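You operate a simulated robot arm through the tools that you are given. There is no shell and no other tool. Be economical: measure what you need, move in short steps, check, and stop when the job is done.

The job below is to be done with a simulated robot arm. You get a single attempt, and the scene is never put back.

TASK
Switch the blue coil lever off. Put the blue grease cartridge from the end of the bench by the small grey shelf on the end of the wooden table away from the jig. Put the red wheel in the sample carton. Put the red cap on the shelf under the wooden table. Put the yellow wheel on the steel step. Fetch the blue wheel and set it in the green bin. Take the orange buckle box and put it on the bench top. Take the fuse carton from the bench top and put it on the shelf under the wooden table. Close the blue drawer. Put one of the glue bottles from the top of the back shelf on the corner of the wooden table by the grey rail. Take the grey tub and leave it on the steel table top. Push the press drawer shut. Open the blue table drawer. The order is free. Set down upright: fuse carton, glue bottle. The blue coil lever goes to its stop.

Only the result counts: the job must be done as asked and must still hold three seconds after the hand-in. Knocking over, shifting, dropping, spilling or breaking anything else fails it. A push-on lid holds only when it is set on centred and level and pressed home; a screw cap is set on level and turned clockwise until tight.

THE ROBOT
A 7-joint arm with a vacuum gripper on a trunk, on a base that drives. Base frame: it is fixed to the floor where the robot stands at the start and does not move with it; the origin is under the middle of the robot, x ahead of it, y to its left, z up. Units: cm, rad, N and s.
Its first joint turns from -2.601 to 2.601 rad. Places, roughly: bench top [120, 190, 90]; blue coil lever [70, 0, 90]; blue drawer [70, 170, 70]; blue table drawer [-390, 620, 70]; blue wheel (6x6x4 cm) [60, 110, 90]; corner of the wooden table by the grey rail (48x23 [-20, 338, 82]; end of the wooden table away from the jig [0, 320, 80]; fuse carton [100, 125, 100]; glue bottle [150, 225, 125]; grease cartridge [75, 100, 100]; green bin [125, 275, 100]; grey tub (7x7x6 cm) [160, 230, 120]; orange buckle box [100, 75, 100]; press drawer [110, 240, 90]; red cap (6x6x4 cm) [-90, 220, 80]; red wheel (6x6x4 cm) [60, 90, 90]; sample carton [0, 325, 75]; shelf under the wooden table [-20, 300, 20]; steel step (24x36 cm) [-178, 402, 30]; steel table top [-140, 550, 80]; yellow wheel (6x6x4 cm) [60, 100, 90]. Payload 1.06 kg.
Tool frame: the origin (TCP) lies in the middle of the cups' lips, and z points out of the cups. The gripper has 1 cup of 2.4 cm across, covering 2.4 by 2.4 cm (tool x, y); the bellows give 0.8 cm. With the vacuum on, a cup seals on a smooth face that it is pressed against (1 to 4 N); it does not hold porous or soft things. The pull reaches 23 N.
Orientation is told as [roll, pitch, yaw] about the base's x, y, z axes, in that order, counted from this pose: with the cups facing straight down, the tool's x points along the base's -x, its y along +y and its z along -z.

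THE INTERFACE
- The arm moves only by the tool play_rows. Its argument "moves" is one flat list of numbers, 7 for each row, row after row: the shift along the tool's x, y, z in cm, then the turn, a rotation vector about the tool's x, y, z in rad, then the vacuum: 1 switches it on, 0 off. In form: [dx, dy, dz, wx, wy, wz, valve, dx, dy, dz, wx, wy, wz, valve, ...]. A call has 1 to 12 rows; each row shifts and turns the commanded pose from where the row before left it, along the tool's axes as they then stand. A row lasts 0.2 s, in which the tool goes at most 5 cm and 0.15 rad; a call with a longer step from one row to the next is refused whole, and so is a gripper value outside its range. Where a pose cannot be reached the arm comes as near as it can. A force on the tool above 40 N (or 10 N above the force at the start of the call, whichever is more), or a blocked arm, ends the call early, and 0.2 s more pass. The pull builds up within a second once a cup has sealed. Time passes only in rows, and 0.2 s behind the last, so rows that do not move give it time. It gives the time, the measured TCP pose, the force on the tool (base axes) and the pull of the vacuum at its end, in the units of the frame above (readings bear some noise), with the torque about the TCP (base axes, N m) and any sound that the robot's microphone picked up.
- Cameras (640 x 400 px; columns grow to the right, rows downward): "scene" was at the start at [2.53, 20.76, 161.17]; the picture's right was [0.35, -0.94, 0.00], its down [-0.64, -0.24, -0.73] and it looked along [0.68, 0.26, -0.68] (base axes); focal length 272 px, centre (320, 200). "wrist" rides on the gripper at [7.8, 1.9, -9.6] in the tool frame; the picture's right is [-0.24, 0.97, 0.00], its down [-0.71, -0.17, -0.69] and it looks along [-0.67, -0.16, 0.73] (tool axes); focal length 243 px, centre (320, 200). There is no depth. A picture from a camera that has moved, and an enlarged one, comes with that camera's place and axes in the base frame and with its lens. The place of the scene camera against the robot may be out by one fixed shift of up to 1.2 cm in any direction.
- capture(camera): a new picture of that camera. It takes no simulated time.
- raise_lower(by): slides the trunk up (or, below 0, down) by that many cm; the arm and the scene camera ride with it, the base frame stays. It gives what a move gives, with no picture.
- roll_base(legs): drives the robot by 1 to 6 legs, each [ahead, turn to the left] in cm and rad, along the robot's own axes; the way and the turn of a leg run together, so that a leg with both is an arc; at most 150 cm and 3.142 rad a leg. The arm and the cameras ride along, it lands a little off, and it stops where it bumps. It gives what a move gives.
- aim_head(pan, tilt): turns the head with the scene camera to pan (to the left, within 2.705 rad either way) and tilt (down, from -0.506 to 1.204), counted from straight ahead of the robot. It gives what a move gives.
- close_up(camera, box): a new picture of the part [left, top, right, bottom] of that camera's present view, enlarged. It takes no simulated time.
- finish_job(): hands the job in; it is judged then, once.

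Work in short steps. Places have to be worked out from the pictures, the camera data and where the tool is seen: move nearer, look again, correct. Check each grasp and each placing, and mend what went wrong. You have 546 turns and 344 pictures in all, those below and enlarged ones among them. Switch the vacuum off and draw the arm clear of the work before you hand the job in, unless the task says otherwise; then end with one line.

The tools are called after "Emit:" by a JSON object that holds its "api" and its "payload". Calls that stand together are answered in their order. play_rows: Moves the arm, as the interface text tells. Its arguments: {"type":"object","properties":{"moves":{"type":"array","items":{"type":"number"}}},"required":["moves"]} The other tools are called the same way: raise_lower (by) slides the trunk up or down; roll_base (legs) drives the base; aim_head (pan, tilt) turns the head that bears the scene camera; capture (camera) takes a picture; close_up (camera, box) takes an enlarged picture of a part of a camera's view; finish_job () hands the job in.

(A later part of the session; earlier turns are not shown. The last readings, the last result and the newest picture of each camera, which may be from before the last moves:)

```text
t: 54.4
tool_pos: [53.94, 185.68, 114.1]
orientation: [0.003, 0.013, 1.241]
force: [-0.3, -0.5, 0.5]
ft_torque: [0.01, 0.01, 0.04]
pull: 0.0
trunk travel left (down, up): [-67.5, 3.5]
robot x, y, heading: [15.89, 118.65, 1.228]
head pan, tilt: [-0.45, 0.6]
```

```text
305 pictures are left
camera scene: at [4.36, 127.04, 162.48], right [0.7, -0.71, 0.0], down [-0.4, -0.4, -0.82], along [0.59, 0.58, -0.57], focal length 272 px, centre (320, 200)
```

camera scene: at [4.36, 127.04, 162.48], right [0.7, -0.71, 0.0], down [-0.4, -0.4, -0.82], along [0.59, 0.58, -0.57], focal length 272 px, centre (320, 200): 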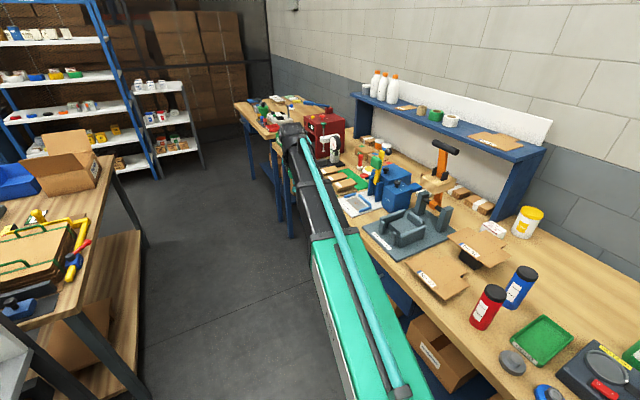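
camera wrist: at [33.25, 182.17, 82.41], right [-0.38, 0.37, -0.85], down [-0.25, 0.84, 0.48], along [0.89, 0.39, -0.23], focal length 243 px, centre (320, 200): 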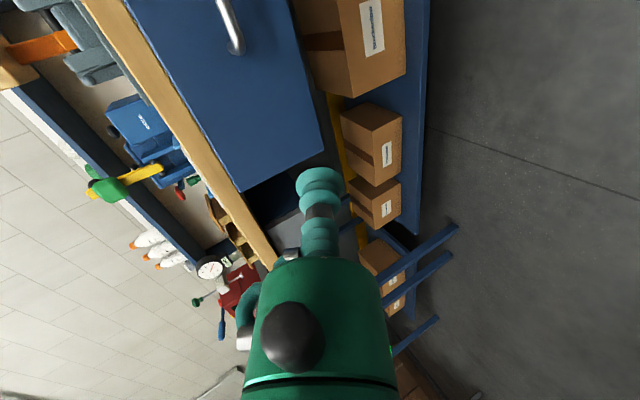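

Blue wheel is at ~s45, m7 in bench coordinates. I drive ahead 22 cm to get it inside reach and then swing the arm over the bench, high.

Emit:
{"api": "roll_base", "payload": {"legs": [[22, 0]]}}

Emit:
{"api": "play_rows", "payload": {"moves": [4, -1, -2.8, 0, 0, 0, 0, 4, -1, -2.8, 0, 0, 0, 0, 4, -1, -2.8, 0, 0, 0, 0, 4, -1, -2.8, 0, 0, 0, 0, 4, -2, -2, 0, 0, 0, 0, 3, -4, 0, 0, 0, 0, 0, 3, -4, 0, 0, 0, 0, 0, 3, -4, 0, 0, 0, 0, 0, 4, -3, 0, 0, 0, 0, 0, 4, -3, 0, 0, 0, 0, 0, 4, -3, 0, 0, 0, 0, 0, 4, -3, 0, 0, 0, 0, 0]}}

```text
t: 56.1
tool_pos: [61.37, 206.87, 114.06]
orientation: [0.006, 0.011, 1.245]
force: [-0.4, 0.7, 0.5]
ft_torque: [-0.02, 0.02, 0.03]
pull: 0.1
trunk travel left (down, up): [-67.5, 3.5]
robot x, y, heading: [23.87, 139.39, 1.232]
head pan, tilt: [-0.45, 0.6]
```

```text
t: 57.1
tool_pos: [60.23, 192.3, 124.12]
orientation: [-0.001, -0.004, 1.237]
force: [5.2, 7.5, -14.9]
ft_torque: [0.17, -0.2, -0.03]
pull: 0.1
trunk travel left (down, up): [-67.5, 3.5]
robot x, y, heading: [23.38, 139.67, 1.229]
head pan, tilt: [-0.45, 0.6]
stopped in row 4: the force on the tool passed its limit at 87 N (the readings are from after the stop); the commanded pose is now the measured one
```

A sudden force stopped the move; I look at what touched.

Emit:
{"api": "capture", "payload": {"camera": "wrist"}}

Emit:
{"api": "capture", "payload": {"camera": "scene"}}

```text
304 pictures are left
camera wrist: at [56.01, 185.48, 133.76], right [-0.84, 0.54, 0.0], down [0.39, 0.61, 0.69], along [0.37, 0.58, -0.72], focal length 243 px, centre (320, 200)
```

wrist: 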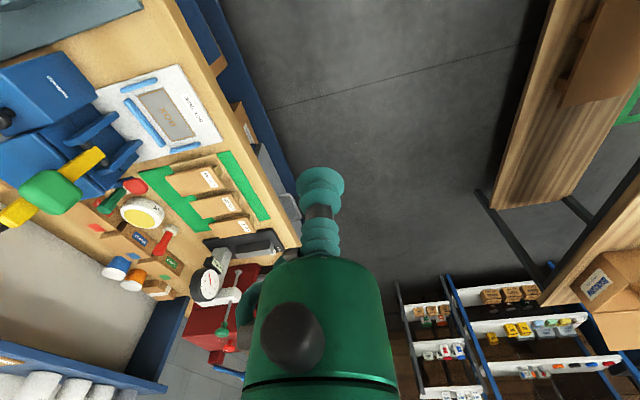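

```text
303 pictures are left
camera scene: at [11.86, 148.04, 162.48], right [0.7, -0.71, 0.0], down [-0.4, -0.4, -0.82], along [0.59, 0.58, -0.57], focal length 272 px, centre (320, 200)
```

scene: 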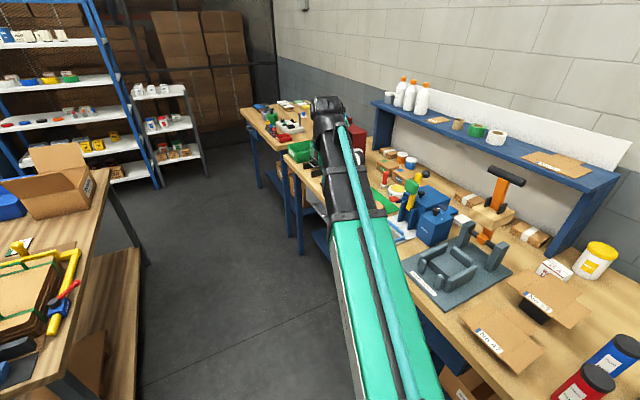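

Nothing is near the tool, so that was an arm-internal jolt (posture limit). I continue with smaller steps.

Emit:
{"api": "play_rows", "payload": {"moves": [1.5, -1, 0, 0, 0, 0, 0, 1.5, -1, 0, 0, 0, 0, 0, 1.5, -1.5, 0, 0, 0, 0, 0, 1.5, -1.5, 0, 0, 0, 0, 0]}}

```text
t: 57.4
tool_pos: [60.53, 191.52, 124.17]
orientation: [-0.003, -0.012, 1.236]
force: [4.5, 2.5, -8.7]
ft_torque: [0.31, 0.14, 0.23]
pull: 0.0
trunk travel left (down, up): [-67.5, 3.5]
robot x, y, heading: [23.91, 139.68, 1.232]
head pan, tilt: [-0.45, 0.6]
stopped in row 1: the force on the tool passed its limit at 48 N (the readings are from after the stop); the commanded pose is now the measured one
```

Likely the wrist folds against its own forearm at this small radius and height. I move outward again and use a wider arc.

Emit:
{"api": "play_rows", "payload": {"moves": [-1.5, -1, 0, 0, 0, 0, 0, -1.5, -2, 0, 0, 0, 0, 0, 0, -4, 0, 0, 0, 0, 0, 0, -4, 0, 0, 0, 0, 0, 0, -4, 0, 0, 0, 0, 0]}}

Emit:
{"api": "aim_head", "payload": {"pan": -0.2, "tilt": 0.5}}

Emit:
{"api": "capture", "payload": {"camera": "scene"}}

```text
t: 58.6
tool_pos: [75.94, 189.12, 124.31]
orientation: [0.0, -0.008, 1.231]
force: [0.1, -0.4, -1.1]
ft_torque: [-0.01, -0.03, -0.01]
pull: 0.1
trunk travel left (down, up): [-67.5, 3.5]
robot x, y, heading: [23.64, 139.22, 1.233]
head pan, tilt: [-0.45, 0.6]
```

```text
t: 59.4
tool_pos: [75.85, 189.27, 124.22]
orientation: [0.001, -0.011, 1.233]
force: [0.0, -0.2, 0.8]
ft_torque: [-0.04, -0.05, -0.03]
pull: 0.1
trunk travel left (down, up): [-67.5, 3.5]
robot x, y, heading: [23.89, 139.78, 1.232]
head pan, tilt: [-0.201, 0.499]
```

```text
302 pictures are left
camera scene: at [10.27, 149.59, 163.39], right [0.86, -0.52, 0.0], down [-0.25, -0.41, -0.88], along [0.45, 0.75, -0.48], focal length 272 px, centre (320, 200)
```

scene: 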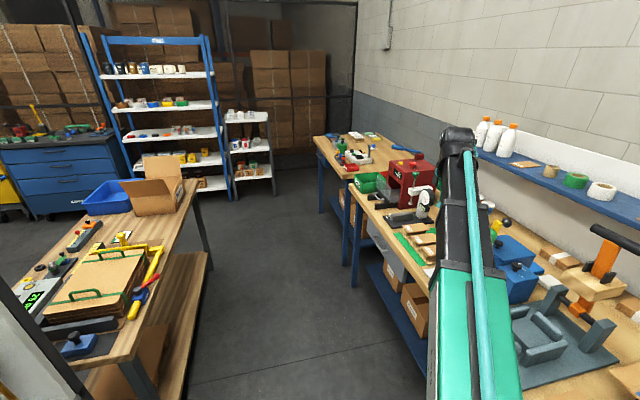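

Emit:
{"api": "play_rows", "payload": {"moves": [2.74, -3.78, 0, 0, 0, 0, 0, 2.74, -3.78, 0, 0, 0, 0, 0, 2.74, -3.78, 0, 0, 0, 0, 0, 2.74, -3.78, 0, 0, 0, 0, 0, 2.74, -3.78, 0, 0, 0, 0, 0, 4, -2.9, 0, 0, 0, 0, 0, 4, -2.9, 0, 0, 0, 0, 0, 4, -2.9, 0, 0, 0, 0, 0, 4, -2.9, 0, 0, 0, 0, 0, 4.25, -1.63, 0, 0, 0, 0, 0, 4.25, -1.63, 0, 0, 0, 0, 0, 4.25, -1.63, 0, 0, 0, 0, 0]}}

Emit:
{"api": "play_rows", "payload": {"moves": [4.25, -1, 0, 0, 0, 0, 0, 4.5, -0.5, 0, 0, 0, 0, 0, 4.5, 0, 0, 0, 0, 0, 0, 4.5, 0, 0, 0, 0, 0, 0, 4.5, 0, 0, 0, 0, 0, 0, 4.5, 1, 0, 0, 0, 0, 0, 4.5, 2, 0, 0, 0, 0, 0]}}

Emit:
{"api": "capture", "payload": {"camera": "wrist"}}

```text
t: 62.0
tool_pos: [95.17, 137.36, 123.73]
orientation: [0.0, -0.011, 1.235]
force: [-0.4, 0.1, 0.3]
ft_torque: [-0.02, 0.01, 0.01]
pull: 0.0
trunk travel left (down, up): [-67.5, 3.5]
robot x, y, heading: [23.91, 139.82, 1.23]
head pan, tilt: [-0.201, 0.499]
```

```text
t: 63.6
tool_pos: [83.06, 108.3, 123.4]
orientation: [0.0, -0.011, 1.233]
force: [0.6, 0.0, 0.0]
ft_torque: [-0.03, -0.01, 0.0]
pull: 0.1
trunk travel left (down, up): [-67.5, 3.5]
robot x, y, heading: [23.86, 139.45, 1.23]
head pan, tilt: [-0.201, 0.499]
```

```text
301 pictures are left
camera wrist: at [78.67, 101.41, 132.95], right [-0.84, 0.54, 0.0], down [0.39, 0.6, 0.69], along [0.38, 0.58, -0.72], focal length 243 px, centre (320, 200)
```

wrist: 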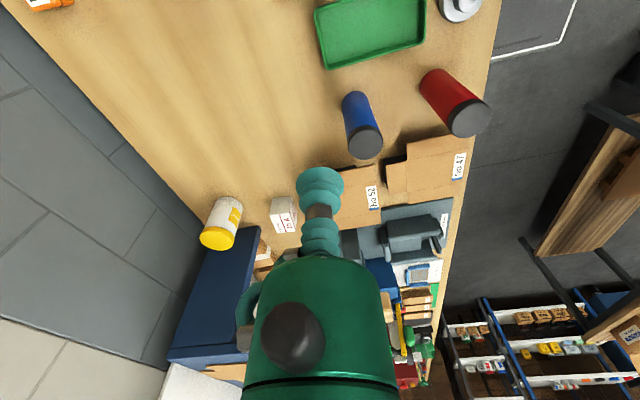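

I see the bench clearly. I move toward the blue wheel (≈(64,107)) while lowering to z≈106.

Emit:
{"api": "play_rows", "payload": {"moves": [3.6, 0, 3, 0, 0, 0, 0, 3.6, 0, 3, 0, 0, 0, 0, 1, 3, 3, 0, 0, 0, 0, 1, 3.5, 2, 0, 0, 0, 0, 1, 3.5, 2, 0, 0, 0, 0, 0, 3.5, 2, 0, 0, 0, 0, 0, 3.8, 2, 0, 0, 0, 0]}}

Emit:
{"api": "capture", "payload": {"camera": "wrist"}}

```text
t: 65.2
tool_pos: [63.41, 104.77, 106.62]
orientation: [0.0, -0.01, 1.232]
force: [0.0, 0.3, 0.8]
ft_torque: [0.03, -0.02, -0.03]
pull: 0.0
trunk travel left (down, up): [-67.5, 3.5]
robot x, y, heading: [23.8, 139.7, 1.23]
head pan, tilt: [-0.201, 0.499]
```

```text
300 pictures are left
camera wrist: at [59.0, 97.85, 116.18], right [-0.84, 0.54, 0.0], down [0.39, 0.61, 0.69], along [0.38, 0.58, -0.72], focal length 243 px, centre (320, 200)
```

wrist: 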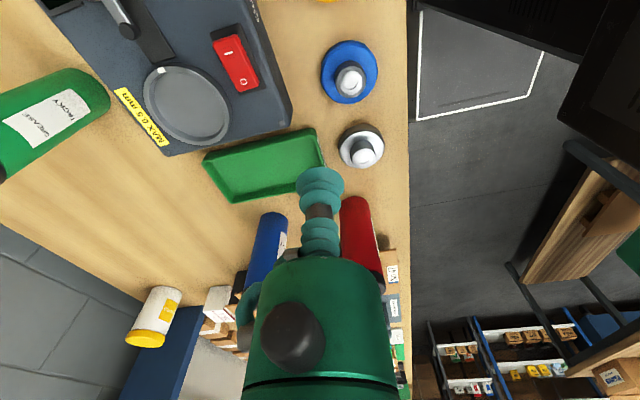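

Blue wheel hub top is at about (61.2,107.2), z≈89. I centre over it and descend to z≈96.

Emit:
{"api": "play_rows", "payload": {"moves": [-1.5, 2.9, 2, 0, 0, 0, 0, 0, 0, 3, 0, 0, 0, 0, 0, 0, 3, 0, 0, 0, 0, 0, 0, 2.5, 0, 0, 0, 0]}}

Emit:
{"api": "capture", "payload": {"camera": "wrist"}}

```text
t: 66.2
tool_pos: [61.32, 107.36, 95.8]
orientation: [0.0, -0.01, 1.233]
force: [-0.1, -0.5, -0.5]
ft_torque: [0.0, 0.0, 0.0]
pull: 0.1
trunk travel left (down, up): [-67.5, 3.5]
robot x, y, heading: [23.91, 139.44, 1.23]
head pan, tilt: [-0.201, 0.499]
```

```text
299 pictures are left
camera wrist: at [56.92, 100.41, 105.5], right [-0.84, 0.54, 0.0], down [0.39, 0.6, 0.69], along [0.38, 0.58, -0.72], focal length 243 px, centre (320, 200)
```

wrist: 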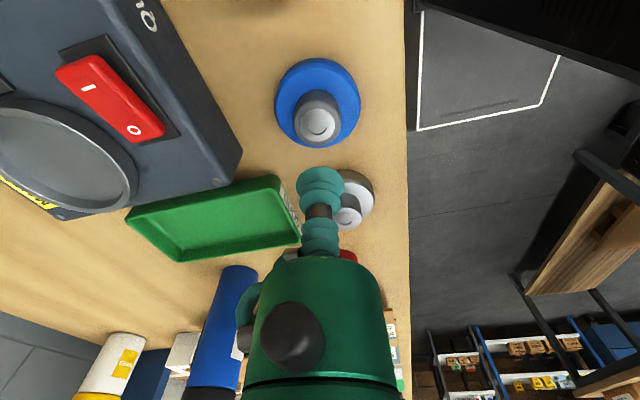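

Emit:
{"api": "play_rows", "payload": {"moves": [0.7, -0.1, 1, 0, 0, 0, 0, 0, 0, 1.5, 0, 0, 0, 0]}}

Emit:
{"api": "close_up", "payload": {"camera": "wrist", "box": [240, 80, 400, 200]}}

```text
t: 66.8
tool_pos: [61.26, 106.64, 93.4]
orientation: [0.0, -0.01, 1.231]
force: [-0.5, -0.5, 0.2]
ft_torque: [-0.01, -0.01, -0.03]
pull: 0.1
trunk travel left (down, up): [-67.5, 3.5]
robot x, y, heading: [23.63, 139.62, 1.232]
head pan, tilt: [-0.201, 0.499]
```

```text
3.33 times, centred on (320, 140) of wrist
camera zoom: at [56.89, 99.71, 103.02], right [-0.84, 0.54, 0.0], down [0.39, 0.6, 0.69], along [0.38, 0.58, -0.72], focal length 809 px, centre (320, 400)
```

zoom: 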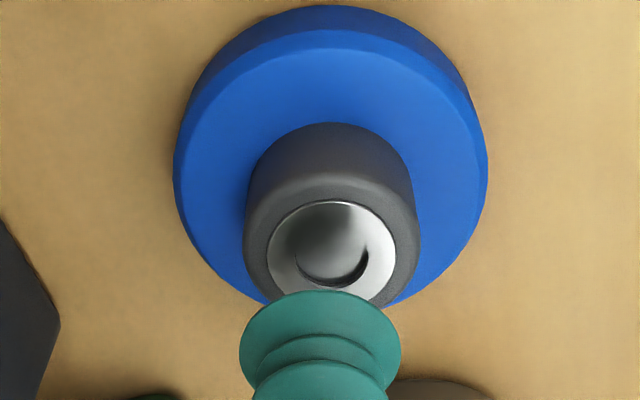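

Disc top rim is at z≈89, so the hub top is ≈91 and I'm centred on it. I turn the vacuum on and touch down gently.

Emit:
{"api": "play_rows", "payload": {"moves": [0, 0, 1.5, 0, 0, 0, 1, 0, 0, 0.5, 0, 0, 0, 1, 0, 0, 0.4, 0, 0, 0, 1, 0, 0, 0, 0, 0, 0, 1]}}

Emit:
{"api": "close_up", "payload": {"camera": "wrist", "box": [240, 80, 400, 200]}}

```text
t: 67.8
tool_pos: [61.27, 106.79, 91.09]
orientation: [-0.002, -0.01, 1.233]
force: [3.2, -1.9, 16.1]
ft_torque: [-0.06, 0.06, 0.02]
pull: 23.2
trunk travel left (down, up): [-67.5, 3.5]
robot x, y, heading: [23.94, 139.7, 1.234]
head pan, tilt: [-0.201, 0.499]
```

```text
3.33 times, centred on (320, 140) of wrist
camera zoom: at [56.8, 99.76, 100.64], right [-0.84, 0.54, 0.0], down [0.39, 0.61, 0.69], along [0.38, 0.58, -0.72], focal length 809 px, centre (320, 400)
```

zoom: 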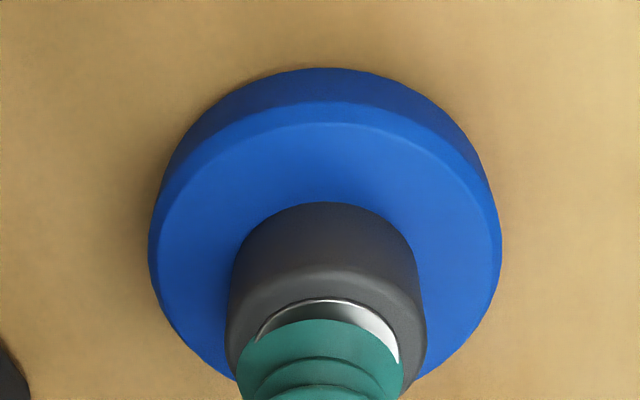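

Sealed (pull 23). Lift gently.

Emit:
{"api": "play_rows", "payload": {"moves": [0, 0, -1, 0, 0, 0, 1, 0, 0, -2, 0, 0, 0, 1, 0, 0, -4, 0, 0, 0, 1, 0, -1, -4, 0, 0, 0, 1, 0, -3, -4, 0, 0, 0, 1, 0, -4, -3, 0, 0, 0, 1, 0, -4, -3, 0, 0, 0, 1, 0, -4, -3, 0, 0, 0, 1, 0, -3, -3, 0, 0, 0, 1]}}

Emit:
{"api": "aim_head", "payload": {"pan": -0.4, "tilt": 0.5}}

Emit:
{"api": "capture", "payload": {"camera": "scene"}}

Emit:
{"api": "capture", "payload": {"camera": "wrist"}}

```text
t: 69.8
tool_pos: [79.27, 100.15, 118.14]
orientation: [0.001, -0.01, 1.232]
force: [-0.5, -0.4, -1.5]
ft_torque: [-0.01, -0.01, -0.01]
pull: 22.6
trunk travel left (down, up): [-67.5, 3.5]
robot x, y, heading: [23.83, 139.31, 1.23]
head pan, tilt: [-0.201, 0.499]
```

```text
t: 70.5
tool_pos: [79.16, 100.2, 118.14]
orientation: [-0.001, -0.011, 1.232]
force: [0.3, 0.2, -1.8]
ft_torque: [-0.03, 0.02, 0.03]
pull: 22.4
trunk travel left (down, up): [-67.5, 3.5]
robot x, y, heading: [23.79, 139.54, 1.229]
head pan, tilt: [-0.4, 0.499]
```

```text
296 pictures are left
camera scene: at [11.72, 148.5, 163.4], right [0.74, -0.67, 0.0], down [-0.32, -0.35, -0.88], along [0.59, 0.65, -0.48], focal length 272 px, centre (320, 200)
```

scene: 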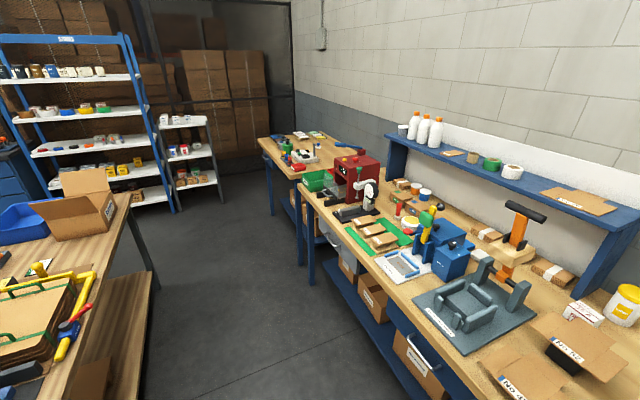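

```text
295 pictures are left
camera wrist: at [74.76, 93.3, 127.63], right [-0.84, 0.54, 0.0], down [0.39, 0.6, 0.69], along [0.38, 0.58, -0.72], focal length 243 px, centre (320, 200)
```

wrist: 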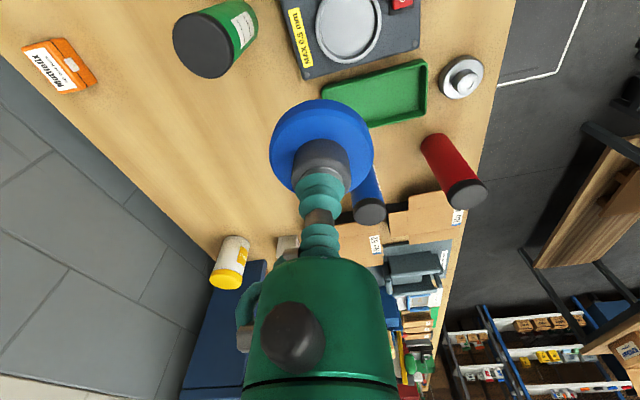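

Wheel is held. I enlarge the press area to find the green bin and press drawer.

Emit:
{"api": "close_up", "payload": {"camera": "scene", "box": [240, 110, 460, 260]}}

Emit:
{"api": "close_up", "payload": {"camera": "scene", "box": [380, 100, 560, 210]}}

```text
2.67 times, centred on (350, 185) of scene
camera zoom: at [11.72, 148.5, 163.4], right [0.74, -0.67, 0.0], down [-0.32, -0.35, -0.88], along [0.59, 0.65, -0.48], focal length 725 px, centre (240, 240)
```

zoom: 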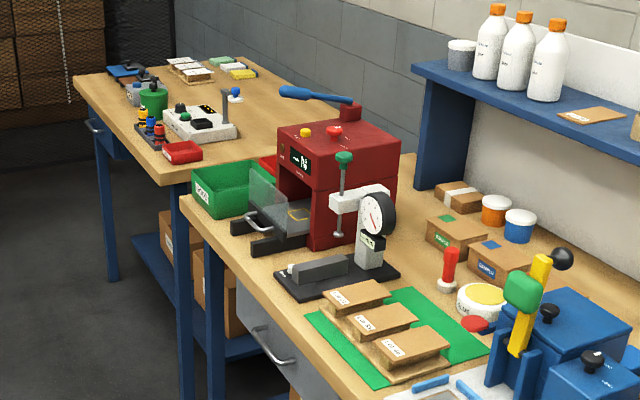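

```text
3.56 times, centred on (470, 155) of scene
camera zoom: at [11.72, 148.5, 163.4], right [0.74, -0.67, 0.0], down [-0.32, -0.35, -0.88], along [0.59, 0.65, -0.48], focal length 966 px, centre (-213, 360)
```

zoom: 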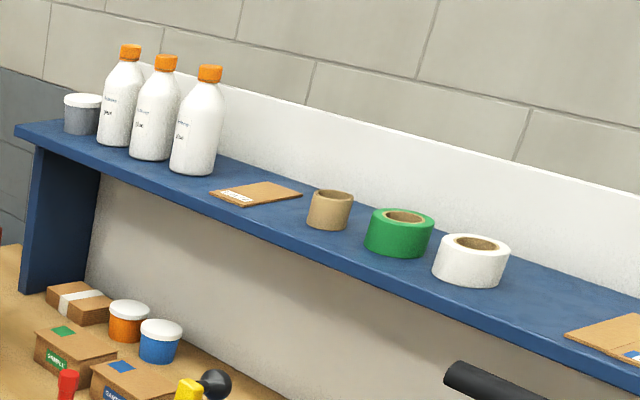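

The green bin stands in front of the press at the far end of this bench; three glue bottles and the grey tub are on the back shelf. I swing the arm back forward over the aisle with a wide arc.

Emit:
{"api": "play_rows", "payload": {"moves": [-3.8, -1.35, -1.2, 0, 0, 0, 1, -3.8, -1.35, -1.2, 0, 0, 0, 1, -3.8, -1.35, -1.2, 0, 0, 0, 1, -3.8, -1.35, -1.2, 0, 0, 0, 1, -3.8, -1.35, -1, 0, 0, 0, 1, -4.25, 0.5, 0, 0, 0, 0, 1, -4.25, 0.5, 0, 0, 0, 0, 1, -4.25, 0.5, 0, 0, 0, 0, 1, -4.25, 0.5, 0, 0, 0, 0, 1, -4.25, 1.63, 0, 0, 0, 0, 1, -4.25, 1.63, 0, 0, 0, 0, 1, -4.25, 1.63, 0, 0, 0, 0, 1]}}

Emit:
{"api": "play_rows", "payload": {"moves": [-4.25, 1.63, 0, 0, 0, 0, 1, -4, 2.9, 0, 0, 0, 0, 1, -4, 2.9, 0, 0, 0, 0, 1, -4, 2.9, 0, 0, 0, 0, 1, -4, 2.9, 0, 0, 0, 0, 1, -3.2, 3.8, 0, 0, 0, 0, 1, -3.2, 3.8, 0, 0, 0, 0, 1, -3.2, 3.8, 0, 0, 0, 0, 1, -3.2, 3.8, 0, 0, 0, 0, 1, -2.5, 4.2, 0, 0, 0, 0, 1, -2.5, 4.2, 0, 0, 0, 0, 1, -1.5, 4.2, 0, 0, 0, 0, 1]}}

Emit:
{"api": "capture", "payload": {"camera": "scene"}}

```text
t: 73.1
tool_pos: [95.39, 146.43, 124.24]
orientation: [0.0, -0.009, 1.232]
force: [0.9, 0.0, -1.4]
ft_torque: [0.01, -0.01, 0.01]
pull: 22.5
trunk travel left (down, up): [-67.5, 3.5]
robot x, y, heading: [23.39, 139.71, 1.235]
head pan, tilt: [-0.4, 0.499]
```

```text
t: 75.7
tool_pos: [69.33, 197.2, 124.52]
orientation: [0.001, -0.009, 1.234]
force: [0.9, 0.2, -1.2]
ft_torque: [0.0, -0.01, 0.01]
pull: 23.3
trunk travel left (down, up): [-67.5, 3.5]
robot x, y, heading: [24.02, 139.12, 1.234]
head pan, tilt: [-0.4, 0.499]
```

```text
292 pictures are left
camera scene: at [11.65, 148.55, 163.39], right [0.74, -0.67, 0.0], down [-0.32, -0.35, -0.88], along [0.59, 0.65, -0.48], focal length 272 px, centre (320, 200)
```

scene: 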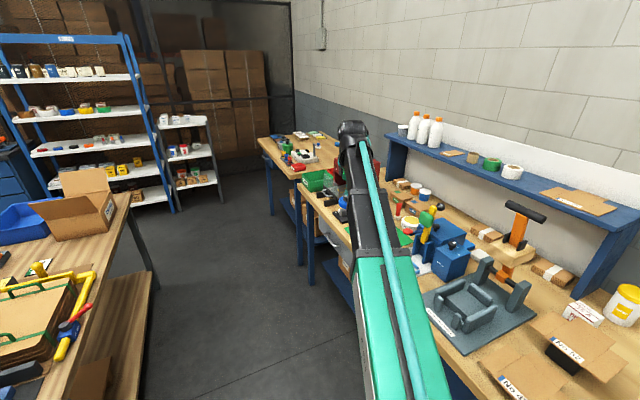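

Emit:
{"api": "roll_base", "payload": {"legs": [[76, 0]]}}

Emit:
{"api": "capture", "payload": {"camera": "wrist"}}

Emit:
{"api": "aim_head", "payload": {"pan": -0.85, "tilt": 0.6}}

Emit:
{"api": "capture", "payload": {"camera": "scene"}}

```text
t: 79.9
tool_pos: [96.86, 269.34, 124.49]
orientation: [0.0, -0.009, 1.216]
force: [0.1, -0.1, -1.4]
ft_torque: [0.01, -0.02, -0.01]
pull: 22.6
trunk travel left (down, up): [-67.5, 3.5]
robot x, y, heading: [50.47, 212.49, 1.214]
head pan, tilt: [-0.4, 0.499]
```

```text
291 pictures are left
camera wrist: at [92.35, 262.49, 134.09], right [-0.83, 0.56, 0.0], down [0.4, 0.6, 0.69], along [0.38, 0.58, -0.72], focal length 243 px, centre (320, 200)
```

wrist: 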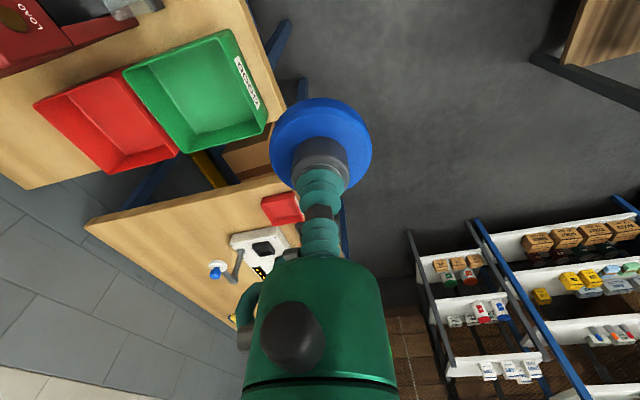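

```text
t: 80.8
tool_pos: [96.82, 269.38, 124.51]
orientation: [0.0, -0.008, 1.217]
force: [0.4, 0.5, -1.4]
ft_torque: [0.0, 0.0, -0.03]
pull: 22.4
trunk travel left (down, up): [-67.5, 3.5]
robot x, y, heading: [50.36, 212.24, 1.217]
head pan, tilt: [-0.85, 0.6]
```

```text
290 pictures are left
camera scene: at [40.36, 218.11, 162.49], right [0.36, -0.93, 0.0], down [-0.53, -0.2, -0.83], along [0.77, 0.29, -0.56], focal length 272 px, centre (320, 200)
```

scene: 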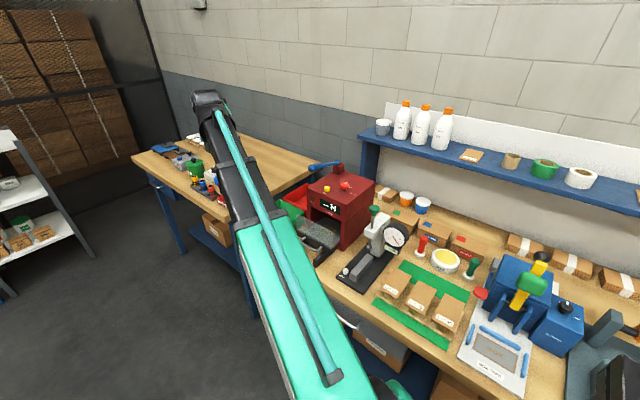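

The green bin's centre is at ≈(118.5,264.3). I move over it and lower to z≈108.

Emit:
{"api": "play_rows", "payload": {"moves": [-0.5, -4.3, 0, 0, 0, 0, 1, -0.5, -4.3, 0, 0, 0, 0, 1, -0.6, -4.3, 0, 0, 0, 0, 1, -0.6, -4.3, 0, 0, 0, 0, 1, -0.6, -4.3, 0, 0, 0, 0, 1, 0, 0, 4, 0, 0, 0, 1, 0, 0, 4, 0, 0, 0, 1, 0, 0, 4, 0, 0, 0, 1, 0, 0, 4, 0, 0, 0, 1]}}

Emit:
{"api": "capture", "payload": {"camera": "wrist"}}

```text
t: 82.8
tool_pos: [118.21, 264.62, 108.43]
orientation: [-0.002, -0.009, 1.217]
force: [0.3, 0.3, -0.2]
ft_torque: [-0.06, -0.03, 0.01]
pull: 23.1
trunk travel left (down, up): [-67.5, 3.5]
robot x, y, heading: [50.14, 212.78, 1.214]
head pan, tilt: [-0.85, 0.6]
```

```text
289 pictures are left
camera wrist: at [113.68, 257.75, 117.96], right [-0.83, 0.56, 0.0], down [0.4, 0.6, 0.69], along [0.38, 0.58, -0.72], focal length 243 px, centre (320, 200)
```

wrist: 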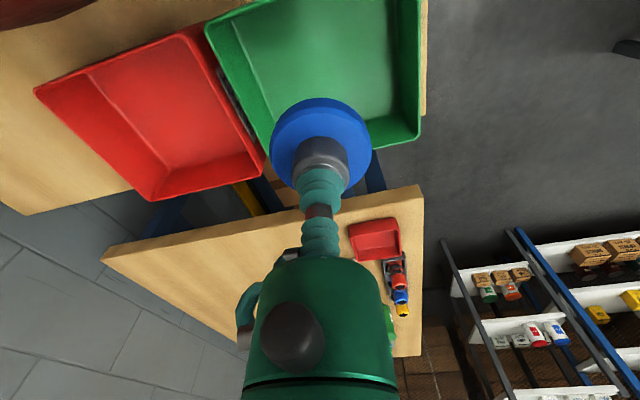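

Emit:
{"api": "play_rows", "payload": {"moves": [1.4, 0.4, 3, 0, 0, 0, 1, 0, 0, 4, 0, 0, 0, 1, 0, 0, 4, 0, 0, 0, 1, 0, 0, 2, 0, 0, 0, 1]}}

Emit:
{"api": "play_rows", "payload": {"moves": [0, 0, 1, 0, 0, 0, 1, 0, 0, 0.8, 0, 0, 0, 1, 0, 0, 0.7, 0, 0, 0, 1]}}

Emit:
{"api": "capture", "payload": {"camera": "wrist"}}

```text
t: 83.8
tool_pos: [117.43, 263.68, 95.7]
orientation: [0.0, -0.009, 1.216]
force: [-0.6, -0.2, -1.0]
ft_torque: [0.0, -0.01, 0.02]
pull: 22.9
trunk travel left (down, up): [-67.5, 3.5]
robot x, y, heading: [50.31, 212.27, 1.218]
head pan, tilt: [-0.85, 0.6]
```

```text
t: 84.6
tool_pos: [117.21, 263.69, 92.85]
orientation: [-0.001, -0.01, 1.216]
force: [-0.1, -0.6, -0.7]
ft_torque: [-0.03, 0.02, 0.0]
pull: 22.5
trunk travel left (down, up): [-67.5, 3.5]
robot x, y, heading: [50.27, 212.53, 1.218]
head pan, tilt: [-0.85, 0.6]
```

```text
288 pictures are left
camera wrist: at [112.73, 256.77, 102.58], right [-0.83, 0.56, 0.0], down [0.4, 0.6, 0.69], along [0.38, 0.58, -0.72], focal length 243 px, centre (320, 200)
```

wrist: 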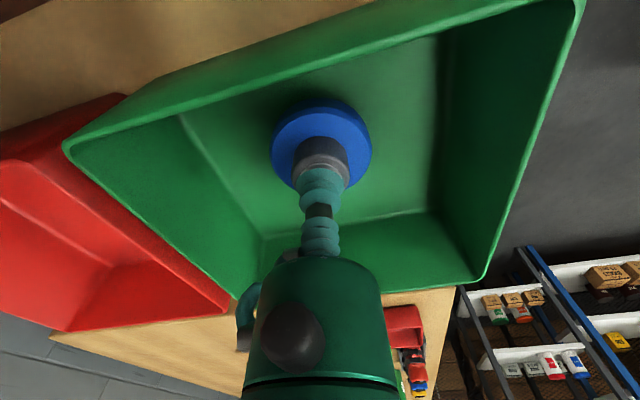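

Inside the bin, nearly at its floor. I descend a little more until contact, then release.

Emit:
{"api": "play_rows", "payload": {"moves": [0, 0, 0.5, 0, 0, 0, 1, 0, 0, 0.5, 0, 0, 0, 1]}}

```text
t: 85.2
tool_pos: [117.26, 263.58, 91.97]
orientation: [-0.001, -0.011, 1.216]
force: [0.3, 1.1, 0.2]
ft_torque: [-0.01, 0.04, 0.03]
pull: 22.3
trunk travel left (down, up): [-67.5, 3.5]
robot x, y, heading: [50.27, 212.41, 1.217]
head pan, tilt: [-0.85, 0.6]
```

Emit:
{"api": "play_rows", "payload": {"moves": [0, 0, 0.4, 0, 0, 0, 1, 0, 0, 0.3, 0, 0, 0, 1]}}

```text
t: 85.8
tool_pos: [117.27, 263.66, 91.59]
orientation: [-0.002, -0.012, 1.217]
force: [4.5, 0.0, 19.9]
ft_torque: [-0.08, 0.06, 0.04]
pull: 23.2
trunk travel left (down, up): [-67.5, 3.5]
robot x, y, heading: [50.54, 212.66, 1.216]
head pan, tilt: [-0.85, 0.6]
```

Contact (20 N). Release and lift.

Emit:
{"api": "play_rows", "payload": {"moves": [0, 0, -0.3, 0, 0, 0, 0, 0, 0, 0, 0, 0, 0, 0, 0, 0, 0, 0, 0, 0, 0, 0, 0, -0.7, 0, 0, 0, 0, 0, 0, -2, 0, 0, 0, 0, 0, 0, -4, 0, 0, 0, 0, 0, 0, -4, 0, 0, 0, 0, 0, 0, -4, 0, 0, 0, 0, 0, 0, -4, 0, 0, 0, 0]}}

Emit:
{"api": "capture", "payload": {"camera": "wrist"}}

```text
t: 87.8
tool_pos: [117.23, 263.57, 110.64]
orientation: [0.001, -0.008, 1.216]
force: [0.3, 0.0, 0.1]
ft_torque: [0.01, 0.02, 0.02]
pull: 0.1
trunk travel left (down, up): [-67.5, 3.5]
robot x, y, heading: [50.51, 212.35, 1.214]
head pan, tilt: [-0.85, 0.6]
```

```text
287 pictures are left
camera wrist: at [112.77, 256.71, 120.1], right [-0.83, 0.56, 0.0], down [0.4, 0.6, 0.69], along [0.38, 0.58, -0.72], focal length 243 px, centre (320, 200)
```

wrist: 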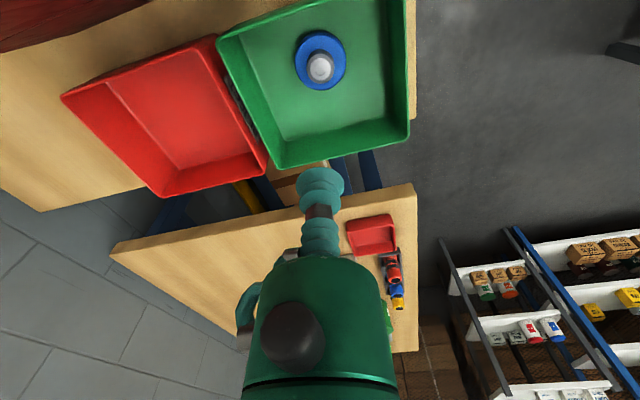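

Blue wheel is in the bin. Next the press drawer: I raise and pull the arm back, then look.

Emit:
{"api": "play_rows", "payload": {"moves": [0, 0, -4, 0, 0, 0, 0, 0, 0, -4, 0, 0, 0, 0, 0, 0, -4, 0, 0, 0, 0, 0, 4.5, 0, 0, 0, 0, 0, 0, 4.5, 0, 0, 0, 0, 0, 0, 4.5, 0, 0, 0, 0, 0, 0, 4.5, 0, 0, 0, 0, 0, 0, 4.5, 0, 0, 0, 0, 0, 0, 4.5, 0, 0, 0, 0, 0, 0, 4.5, 0, 0, 0, 0, 0]}}

Emit:
{"api": "close_up", "payload": {"camera": "scene", "box": [240, 140, 440, 300]}}

Emit:
{"api": "capture", "payload": {"camera": "wrist"}}

```text
t: 90.0
tool_pos: [87.64, 274.26, 122.35]
orientation: [-0.001, -0.01, 1.217]
force: [-0.4, 0.6, 0.0]
ft_torque: [0.02, 0.04, 0.01]
pull: 0.0
trunk travel left (down, up): [-67.5, 3.5]
robot x, y, heading: [50.62, 212.28, 1.214]
head pan, tilt: [-0.85, 0.6]
```

```text
2.50 times, centred on (340, 220) of scene
camera zoom: at [40.31, 218.12, 162.48], right [0.36, -0.93, 0.0], down [-0.53, -0.2, -0.83], along [0.77, 0.29, -0.56], focal length 679 px, centre (270, 150)
```

zoom: 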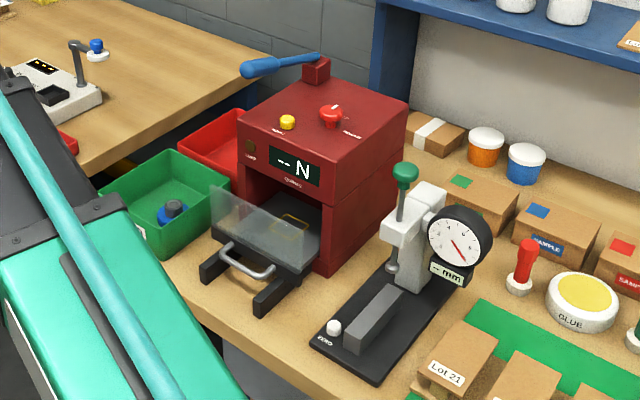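

```text
285 pictures are left
camera wrist: at [83.16, 267.39, 131.96], right [-0.83, 0.56, 0.0], down [0.4, 0.6, 0.69], along [0.38, 0.58, -0.72], focal length 243 px, centre (320, 200)
```

wrist: 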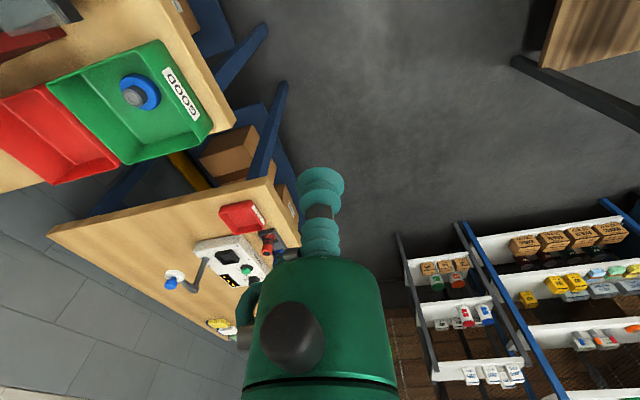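

The press tray sticks out ~9 cm with its handle at ≈(107,247,93). I back up 15 cm, tilt the tool 45° toward the press, and approach the handle.

Emit:
{"api": "roll_base", "payload": {"legs": [[-15, 0]]}}

Emit:
{"api": "play_rows", "payload": {"moves": [0, 0, 0, 0.15, 0, 0, 0, 0, 0, 0, 0.15, 0, 0, 0, 0, 0, 0, 0.15, 0, 0, 0, 0, 0, 0, 0.15, 0, 0, 0, 0, 0, 0, 0.15, 0, 0, 0]}}

Emit:
{"api": "close_up", "payload": {"camera": "scene", "box": [220, 120, 420, 280]}}

```text
t: 91.3
tool_pos: [82.65, 260.2, 122.47]
orientation: [0.0, -0.01, 1.219]
force: [-0.3, 0.1, -0.2]
ft_torque: [0.02, -0.01, 0.01]
pull: 0.0
trunk travel left (down, up): [-67.5, 3.5]
robot x, y, heading: [45.17, 198.55, 1.211]
head pan, tilt: [-0.85, 0.6]
```

```text
t: 92.5
tool_pos: [82.7, 260.4, 122.4]
orientation: [-0.751, -0.01, 1.216]
force: [-0.5, 0.2, 0.0]
ft_torque: [0.01, 0.0, 0.01]
pull: 0.1
trunk travel left (down, up): [-67.5, 3.5]
robot x, y, heading: [45.58, 198.88, 1.214]
head pan, tilt: [-0.85, 0.6]
```

```text
2.50 times, centred on (320, 200) of scene
camera zoom: at [35.22, 204.39, 162.49], right [0.35, -0.93, 0.0], down [-0.53, -0.2, -0.83], along [0.77, 0.29, -0.56], focal length 679 px, centre (320, 200)
```

zoom: 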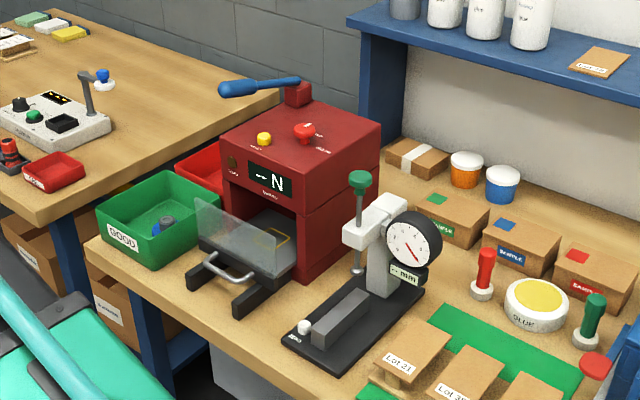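

Emit:
{"api": "play_rows", "payload": {"moves": [0.54, 0.69, 4.39, 0, 0, 0, 0, 0.54, 0.69, 4.39, 0, 0, 0, 0, 0.54, 0.69, 4.39, 0, 0, 0, 0, 0.54, 0.69, 4.39, 0, 0, 0, 0, 0.54, 0.69, 4.39, 0, 0, 0, 0, 0.54, 0.69, 4.39, 0, 0, 0, 0, 0.54, 0.69, 4.39, 0, 0, 0, 0]}}

Emit:
{"api": "close_up", "payload": {"camera": "scene", "box": [220, 120, 420, 280]}}

Emit:
{"api": "capture", "payload": {"camera": "wrist"}}

```text
t: 94.2
tool_pos: [97.92, 251.01, 96.45]
orientation: [-0.75, -0.011, 1.214]
force: [0.0, 0.2, 0.4]
ft_torque: [-0.03, 0.04, -0.02]
pull: 0.1
trunk travel left (down, up): [-67.5, 3.5]
robot x, y, heading: [45.27, 198.57, 1.213]
head pan, tilt: [-0.85, 0.6]
```

```text
2.50 times, centred on (320, 200) of scene
camera zoom: at [35.27, 204.38, 162.49], right [0.35, -0.94, 0.0], down [-0.53, -0.2, -0.82], along [0.77, 0.29, -0.57], focal length 679 px, centre (320, 200)
```

zoom: 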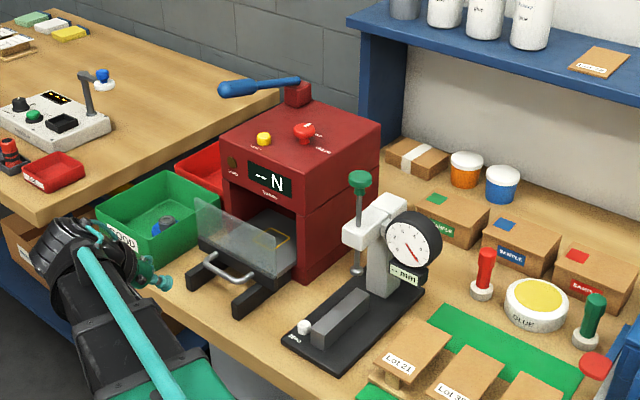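

```text
282 pictures are left
camera wrist: at [87.89, 246.36, 102.27], right [-0.58, 0.47, -0.66], down [-0.08, 0.78, 0.62], along [0.81, 0.41, -0.42], focal length 243 px, centre (320, 200)
```

wrist: 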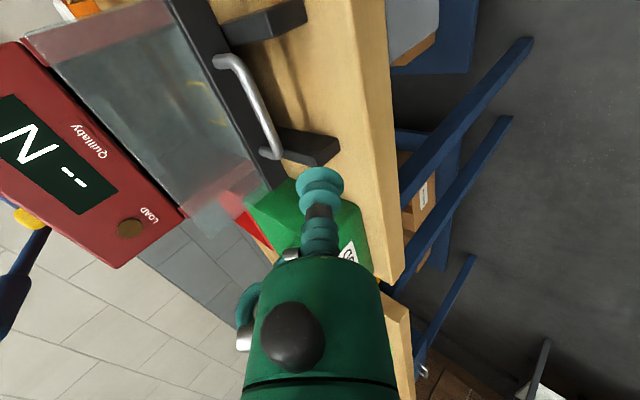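

Emit:
{"api": "play_rows", "payload": {"moves": [0.3, -0.44, 2.46, 0, 0, 0, 0, 0.3, -0.44, 2.46, 0, 0, 0, 0, 0, -1.1, 1.02, 0, 0, 0, 0, 0, -1.1, 1.02, 0, 0, 0, 0, 0, -1.1, 1.02, 0, 0, 0, 0]}}

Emit:
{"api": "capture", "payload": {"camera": "wrist"}}

Emit:
{"api": "close_up", "payload": {"camera": "scene", "box": [220, 120, 420, 280]}}

```text
t: 95.3
tool_pos: [105.55, 247.67, 93.54]
orientation: [-0.748, -0.01, 1.218]
force: [-0.1, -0.4, 0.0]
ft_torque: [-0.02, -0.03, 0.0]
pull: 0.1
trunk travel left (down, up): [-67.5, 3.5]
robot x, y, heading: [44.91, 198.29, 1.216]
head pan, tilt: [-0.85, 0.6]
```

```text
281 pictures are left
camera wrist: at [95.53, 242.94, 99.33], right [-0.58, 0.47, -0.66], down [-0.08, 0.78, 0.63], along [0.81, 0.41, -0.42], focal length 243 px, centre (320, 200)
```

wrist: 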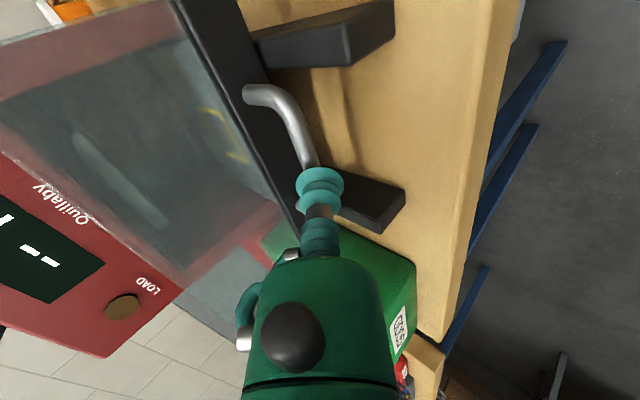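

```text
2.50 times, centred on (320, 200) of scene
camera zoom: at [35.25, 204.37, 162.49], right [0.35, -0.94, 0.0], down [-0.53, -0.2, -0.83], along [0.77, 0.29, -0.56], focal length 679 px, centre (320, 200)
```

zoom: 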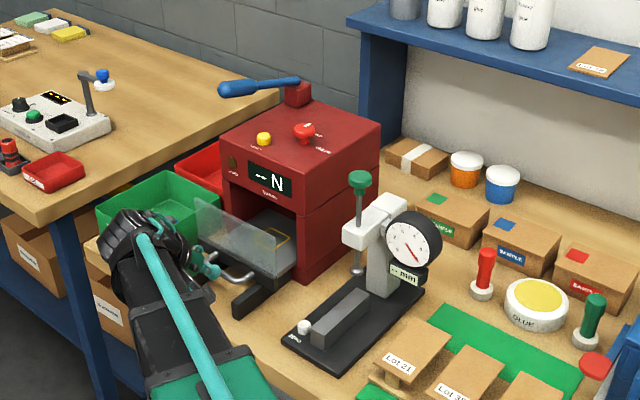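

The tip is near the handle's far end; I back slightly, shift 3 cm toward its middle, and push.

Emit:
{"api": "play_rows", "payload": {"moves": [0, 0.73, -0.68, 0, 0, 0, 0, 3, 0, 0, 0, 0, 0, 0, 0, -0.73, 0.68, 0, 0, 0, 0, 0, -1.1, 1.02, 0, 0, 0, 0, 0, -1.1, 1.02, 0, 0, 0, 0, 0, -1.1, 1.02, 0, 0, 0, 0]}}

Emit:
{"api": "capture", "payload": {"camera": "wrist"}}

```text
t: 96.8
tool_pos: [108.7, 243.05, 93.53]
orientation: [-0.751, -0.011, 1.217]
force: [0.2, 0.5, -0.2]
ft_torque: [-0.03, 0.01, 0.01]
pull: 0.1
trunk travel left (down, up): [-67.5, 3.5]
robot x, y, heading: [45.64, 198.64, 1.214]
head pan, tilt: [-0.85, 0.6]
```

```text
279 pictures are left
camera wrist: at [98.57, 238.43, 99.3], right [-0.58, 0.47, -0.66], down [-0.08, 0.78, 0.62], along [0.81, 0.41, -0.42], focal length 243 px, centre (320, 200)
```

wrist: 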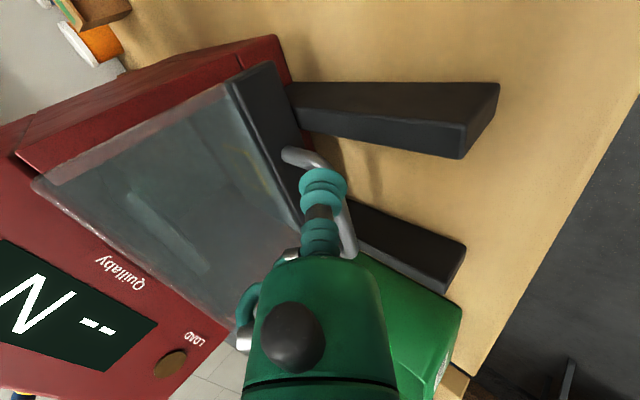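

The drawer is moving in. Keep pushing along m.

Emit:
{"api": "play_rows", "payload": {"moves": [0, -1.1, 1.02, 0, 0, 0, 0, 0, -1.1, 1.02, 0, 0, 0, 0, 0, -0.73, 0.68, 0, 0, 0, 0, 0, -0.73, 0.68, 0, 0, 0, 0]}}

Emit:
{"api": "capture", "payload": {"camera": "wrist"}}

```text
t: 97.8
tool_pos: [113.45, 241.44, 93.67]
orientation: [-0.75, -0.011, 1.217]
force: [-0.1, 2.9, 7.5]
ft_torque: [0.05, 0.09, -0.04]
pull: 0.0
trunk travel left (down, up): [-67.5, 3.5]
robot x, y, heading: [45.08, 198.63, 1.211]
head pan, tilt: [-0.85, 0.6]
```

```text
278 pictures are left
camera wrist: at [103.29, 236.75, 99.3], right [-0.58, 0.47, -0.66], down [-0.08, 0.78, 0.63], along [0.81, 0.42, -0.42], focal length 243 px, centre (320, 200)
```

wrist: 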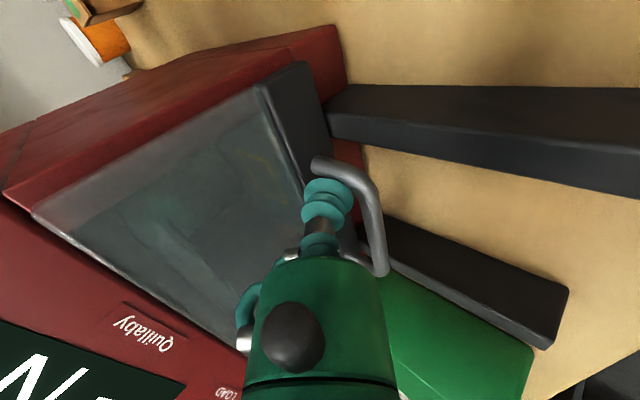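

Emit:
{"api": "play_rows", "payload": {"moves": [0, -0.73, 0.68, 0, 0, 0, 0, 0, -0.73, 0.68, 0, 0, 0, 0]}}

Emit:
{"api": "capture", "payload": {"camera": "wrist"}}

Emit:
{"api": "close_up", "payload": {"camera": "scene", "box": [220, 120, 420, 280]}}

```text
t: 98.3
tool_pos: [113.89, 241.26, 93.57]
orientation: [-0.739, -0.012, 1.22]
force: [-18.3, 7.4, 9.9]
ft_torque: [-0.07, -0.17, 0.03]
pull: 0.1
trunk travel left (down, up): [-67.5, 3.5]
robot x, y, heading: [45.16, 198.86, 1.217]
head pan, tilt: [-0.85, 0.6]
stopped in row 2: the force on the tool passed its limit at 49 N (the readings are from after the stop); the commanded pose is now the measured one
```

```text
277 pictures are left
camera wrist: at [103.8, 236.51, 99.32], right [-0.59, 0.47, -0.65], down [-0.07, 0.77, 0.63], along [0.8, 0.42, -0.42], focal length 243 px, centre (320, 200)
```

wrist: 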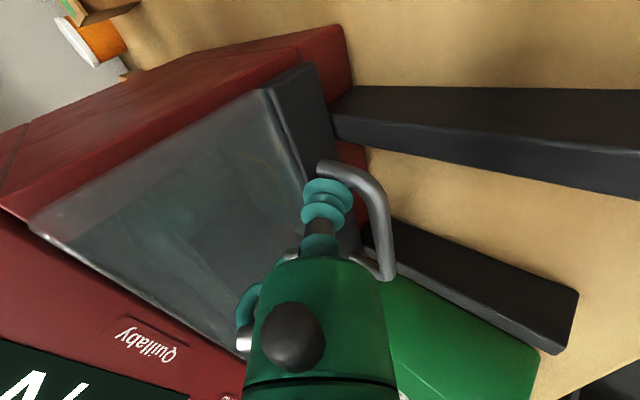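

```text
2.50 times, centred on (320, 200) of scene
camera zoom: at [34.98, 204.21, 162.5], right [0.36, -0.93, 0.0], down [-0.53, -0.2, -0.83], along [0.77, 0.3, -0.56], focal length 679 px, centre (320, 200)
```

zoom: 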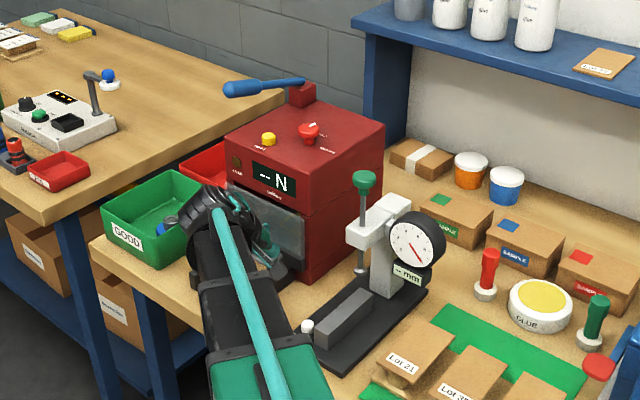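

The tray is shut flush (49 N at its stop). I withdraw straight up out of the handle bow, then back.

Emit:
{"api": "play_rows", "payload": {"moves": [0, 0.3, -0.3, 0, 0, 0, 0, 0, -0.68, -0.73, 0, 0, 0, 0, 0, -1.36, -1.46, 0, 0, 0, 0, 0, -2, -2.2, 0, 0, 0, 0, 0, -1, -4, 0, 0, 0, 0, 0, 0, -4.5, 0, 0, 0, 0, 0, 0, -4.5, 0, 0, 0, 0, 0, 0, -4.5, 0, 0, 0, 0, 0, 0, -4.5, 0, 0, 0, 0]}}

Emit:
{"api": "close_up", "payload": {"camera": "scene", "box": [220, 120, 420, 280]}}

```text
t: 100.3
tool_pos: [100.48, 246.09, 116.33]
orientation: [-0.74, -0.009, 1.22]
force: [-0.2, -0.2, 0.0]
ft_torque: [-0.03, 0.01, -0.02]
pull: 0.0
trunk travel left (down, up): [-67.5, 3.5]
robot x, y, heading: [45.45, 198.62, 1.216]
head pan, tilt: [-0.85, 0.6]
```

```text
2.50 times, centred on (320, 200) of scene
camera zoom: at [35.15, 204.33, 162.48], right [0.36, -0.93, 0.0], down [-0.53, -0.2, -0.83], along [0.77, 0.3, -0.56], focal length 679 px, centre (320, 200)
```

zoom: 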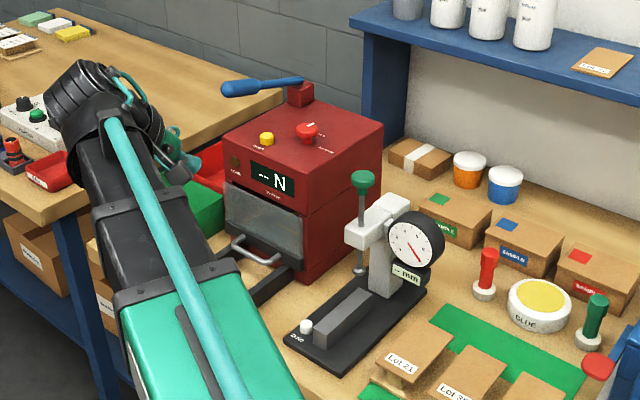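

Press drawer is shut. Next the glue bottle: nearest bottle's cap top ≈(147.4,210.6,135) and the tub ≈(154,233,126) on the back shelf. I untilt, raise, and drive nearer.

Emit:
{"api": "play_rows", "payload": {"moves": [0, 0, -1, -0.148, 0, 0, 0, 0, 0, -2, -0.148, 0, 0, 0, 0, 0, -2, -0.148, 0, 0, 0, 0, 0, -3, -0.148, 0, 0, 0, -2, 0, -3, -0.148, 0, 0, 0]}}

Emit:
{"api": "raise_lower", "payload": {"by": 3.4}}

Emit:
{"api": "roll_base", "payload": {"legs": [[0, -0.096], [42, 0], [0, 0.118]]}}

Emit:
{"api": "aim_head", "payload": {"pan": -1.2, "tilt": 0.4}}

Emit:
{"api": "capture", "payload": {"camera": "scene"}}

```text
t: 101.5
tool_pos: [97.59, 249.02, 126.4]
orientation: [0.002, -0.009, 1.218]
force: [0.2, -1.1, 0.3]
ft_torque: [-0.03, -0.02, 0.03]
pull: 0.0
trunk travel left (down, up): [-67.5, 3.5]
robot x, y, heading: [45.2, 198.81, 1.218]
head pan, tilt: [-0.85, 0.6]
```

```text
t: 102.3
tool_pos: [97.57, 249.1, 129.8]
orientation: [-0.001, -0.008, 1.218]
force: [-0.1, 0.5, -0.2]
ft_torque: [-0.01, 0.01, 0.0]
pull: 0.2
trunk travel left (down, up): [-70.9, 0.1]
robot x, y, heading: [45.15, 198.58, 1.217]
head pan, tilt: [-0.85, 0.6]
```

```text
t: 105.9
tool_pos: [114.19, 288.03, 129.79]
orientation: [0.0, -0.01, 1.241]
force: [-0.1, -0.4, 0.2]
ft_torque: [0.02, -0.02, 0.05]
pull: 0.1
trunk travel left (down, up): [-70.9, 0.1]
robot x, y, heading: [63.1, 236.71, 1.239]
head pan, tilt: [-0.85, 0.6]
```

```text
t: 106.8
tool_pos: [114.14, 288.03, 129.69]
orientation: [0.0, -0.007, 1.243]
force: [-0.2, 0.4, 0.4]
ft_torque: [-0.02, -0.01, 0.03]
pull: 0.0
trunk travel left (down, up): [-70.9, 0.1]
robot x, y, heading: [62.83, 236.26, 1.241]
head pan, tilt: [-1.201, 0.4]
```

```text
274 pictures are left
camera scene: at [54.22, 238.7, 167.71], right [0.04, -1.0, 0.0], down [-0.39, -0.02, -0.92], along [0.92, 0.04, -0.39], focal length 272 px, centre (320, 200)
```

scene: 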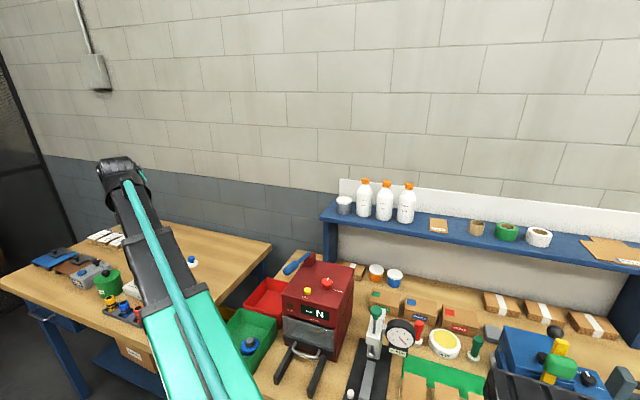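

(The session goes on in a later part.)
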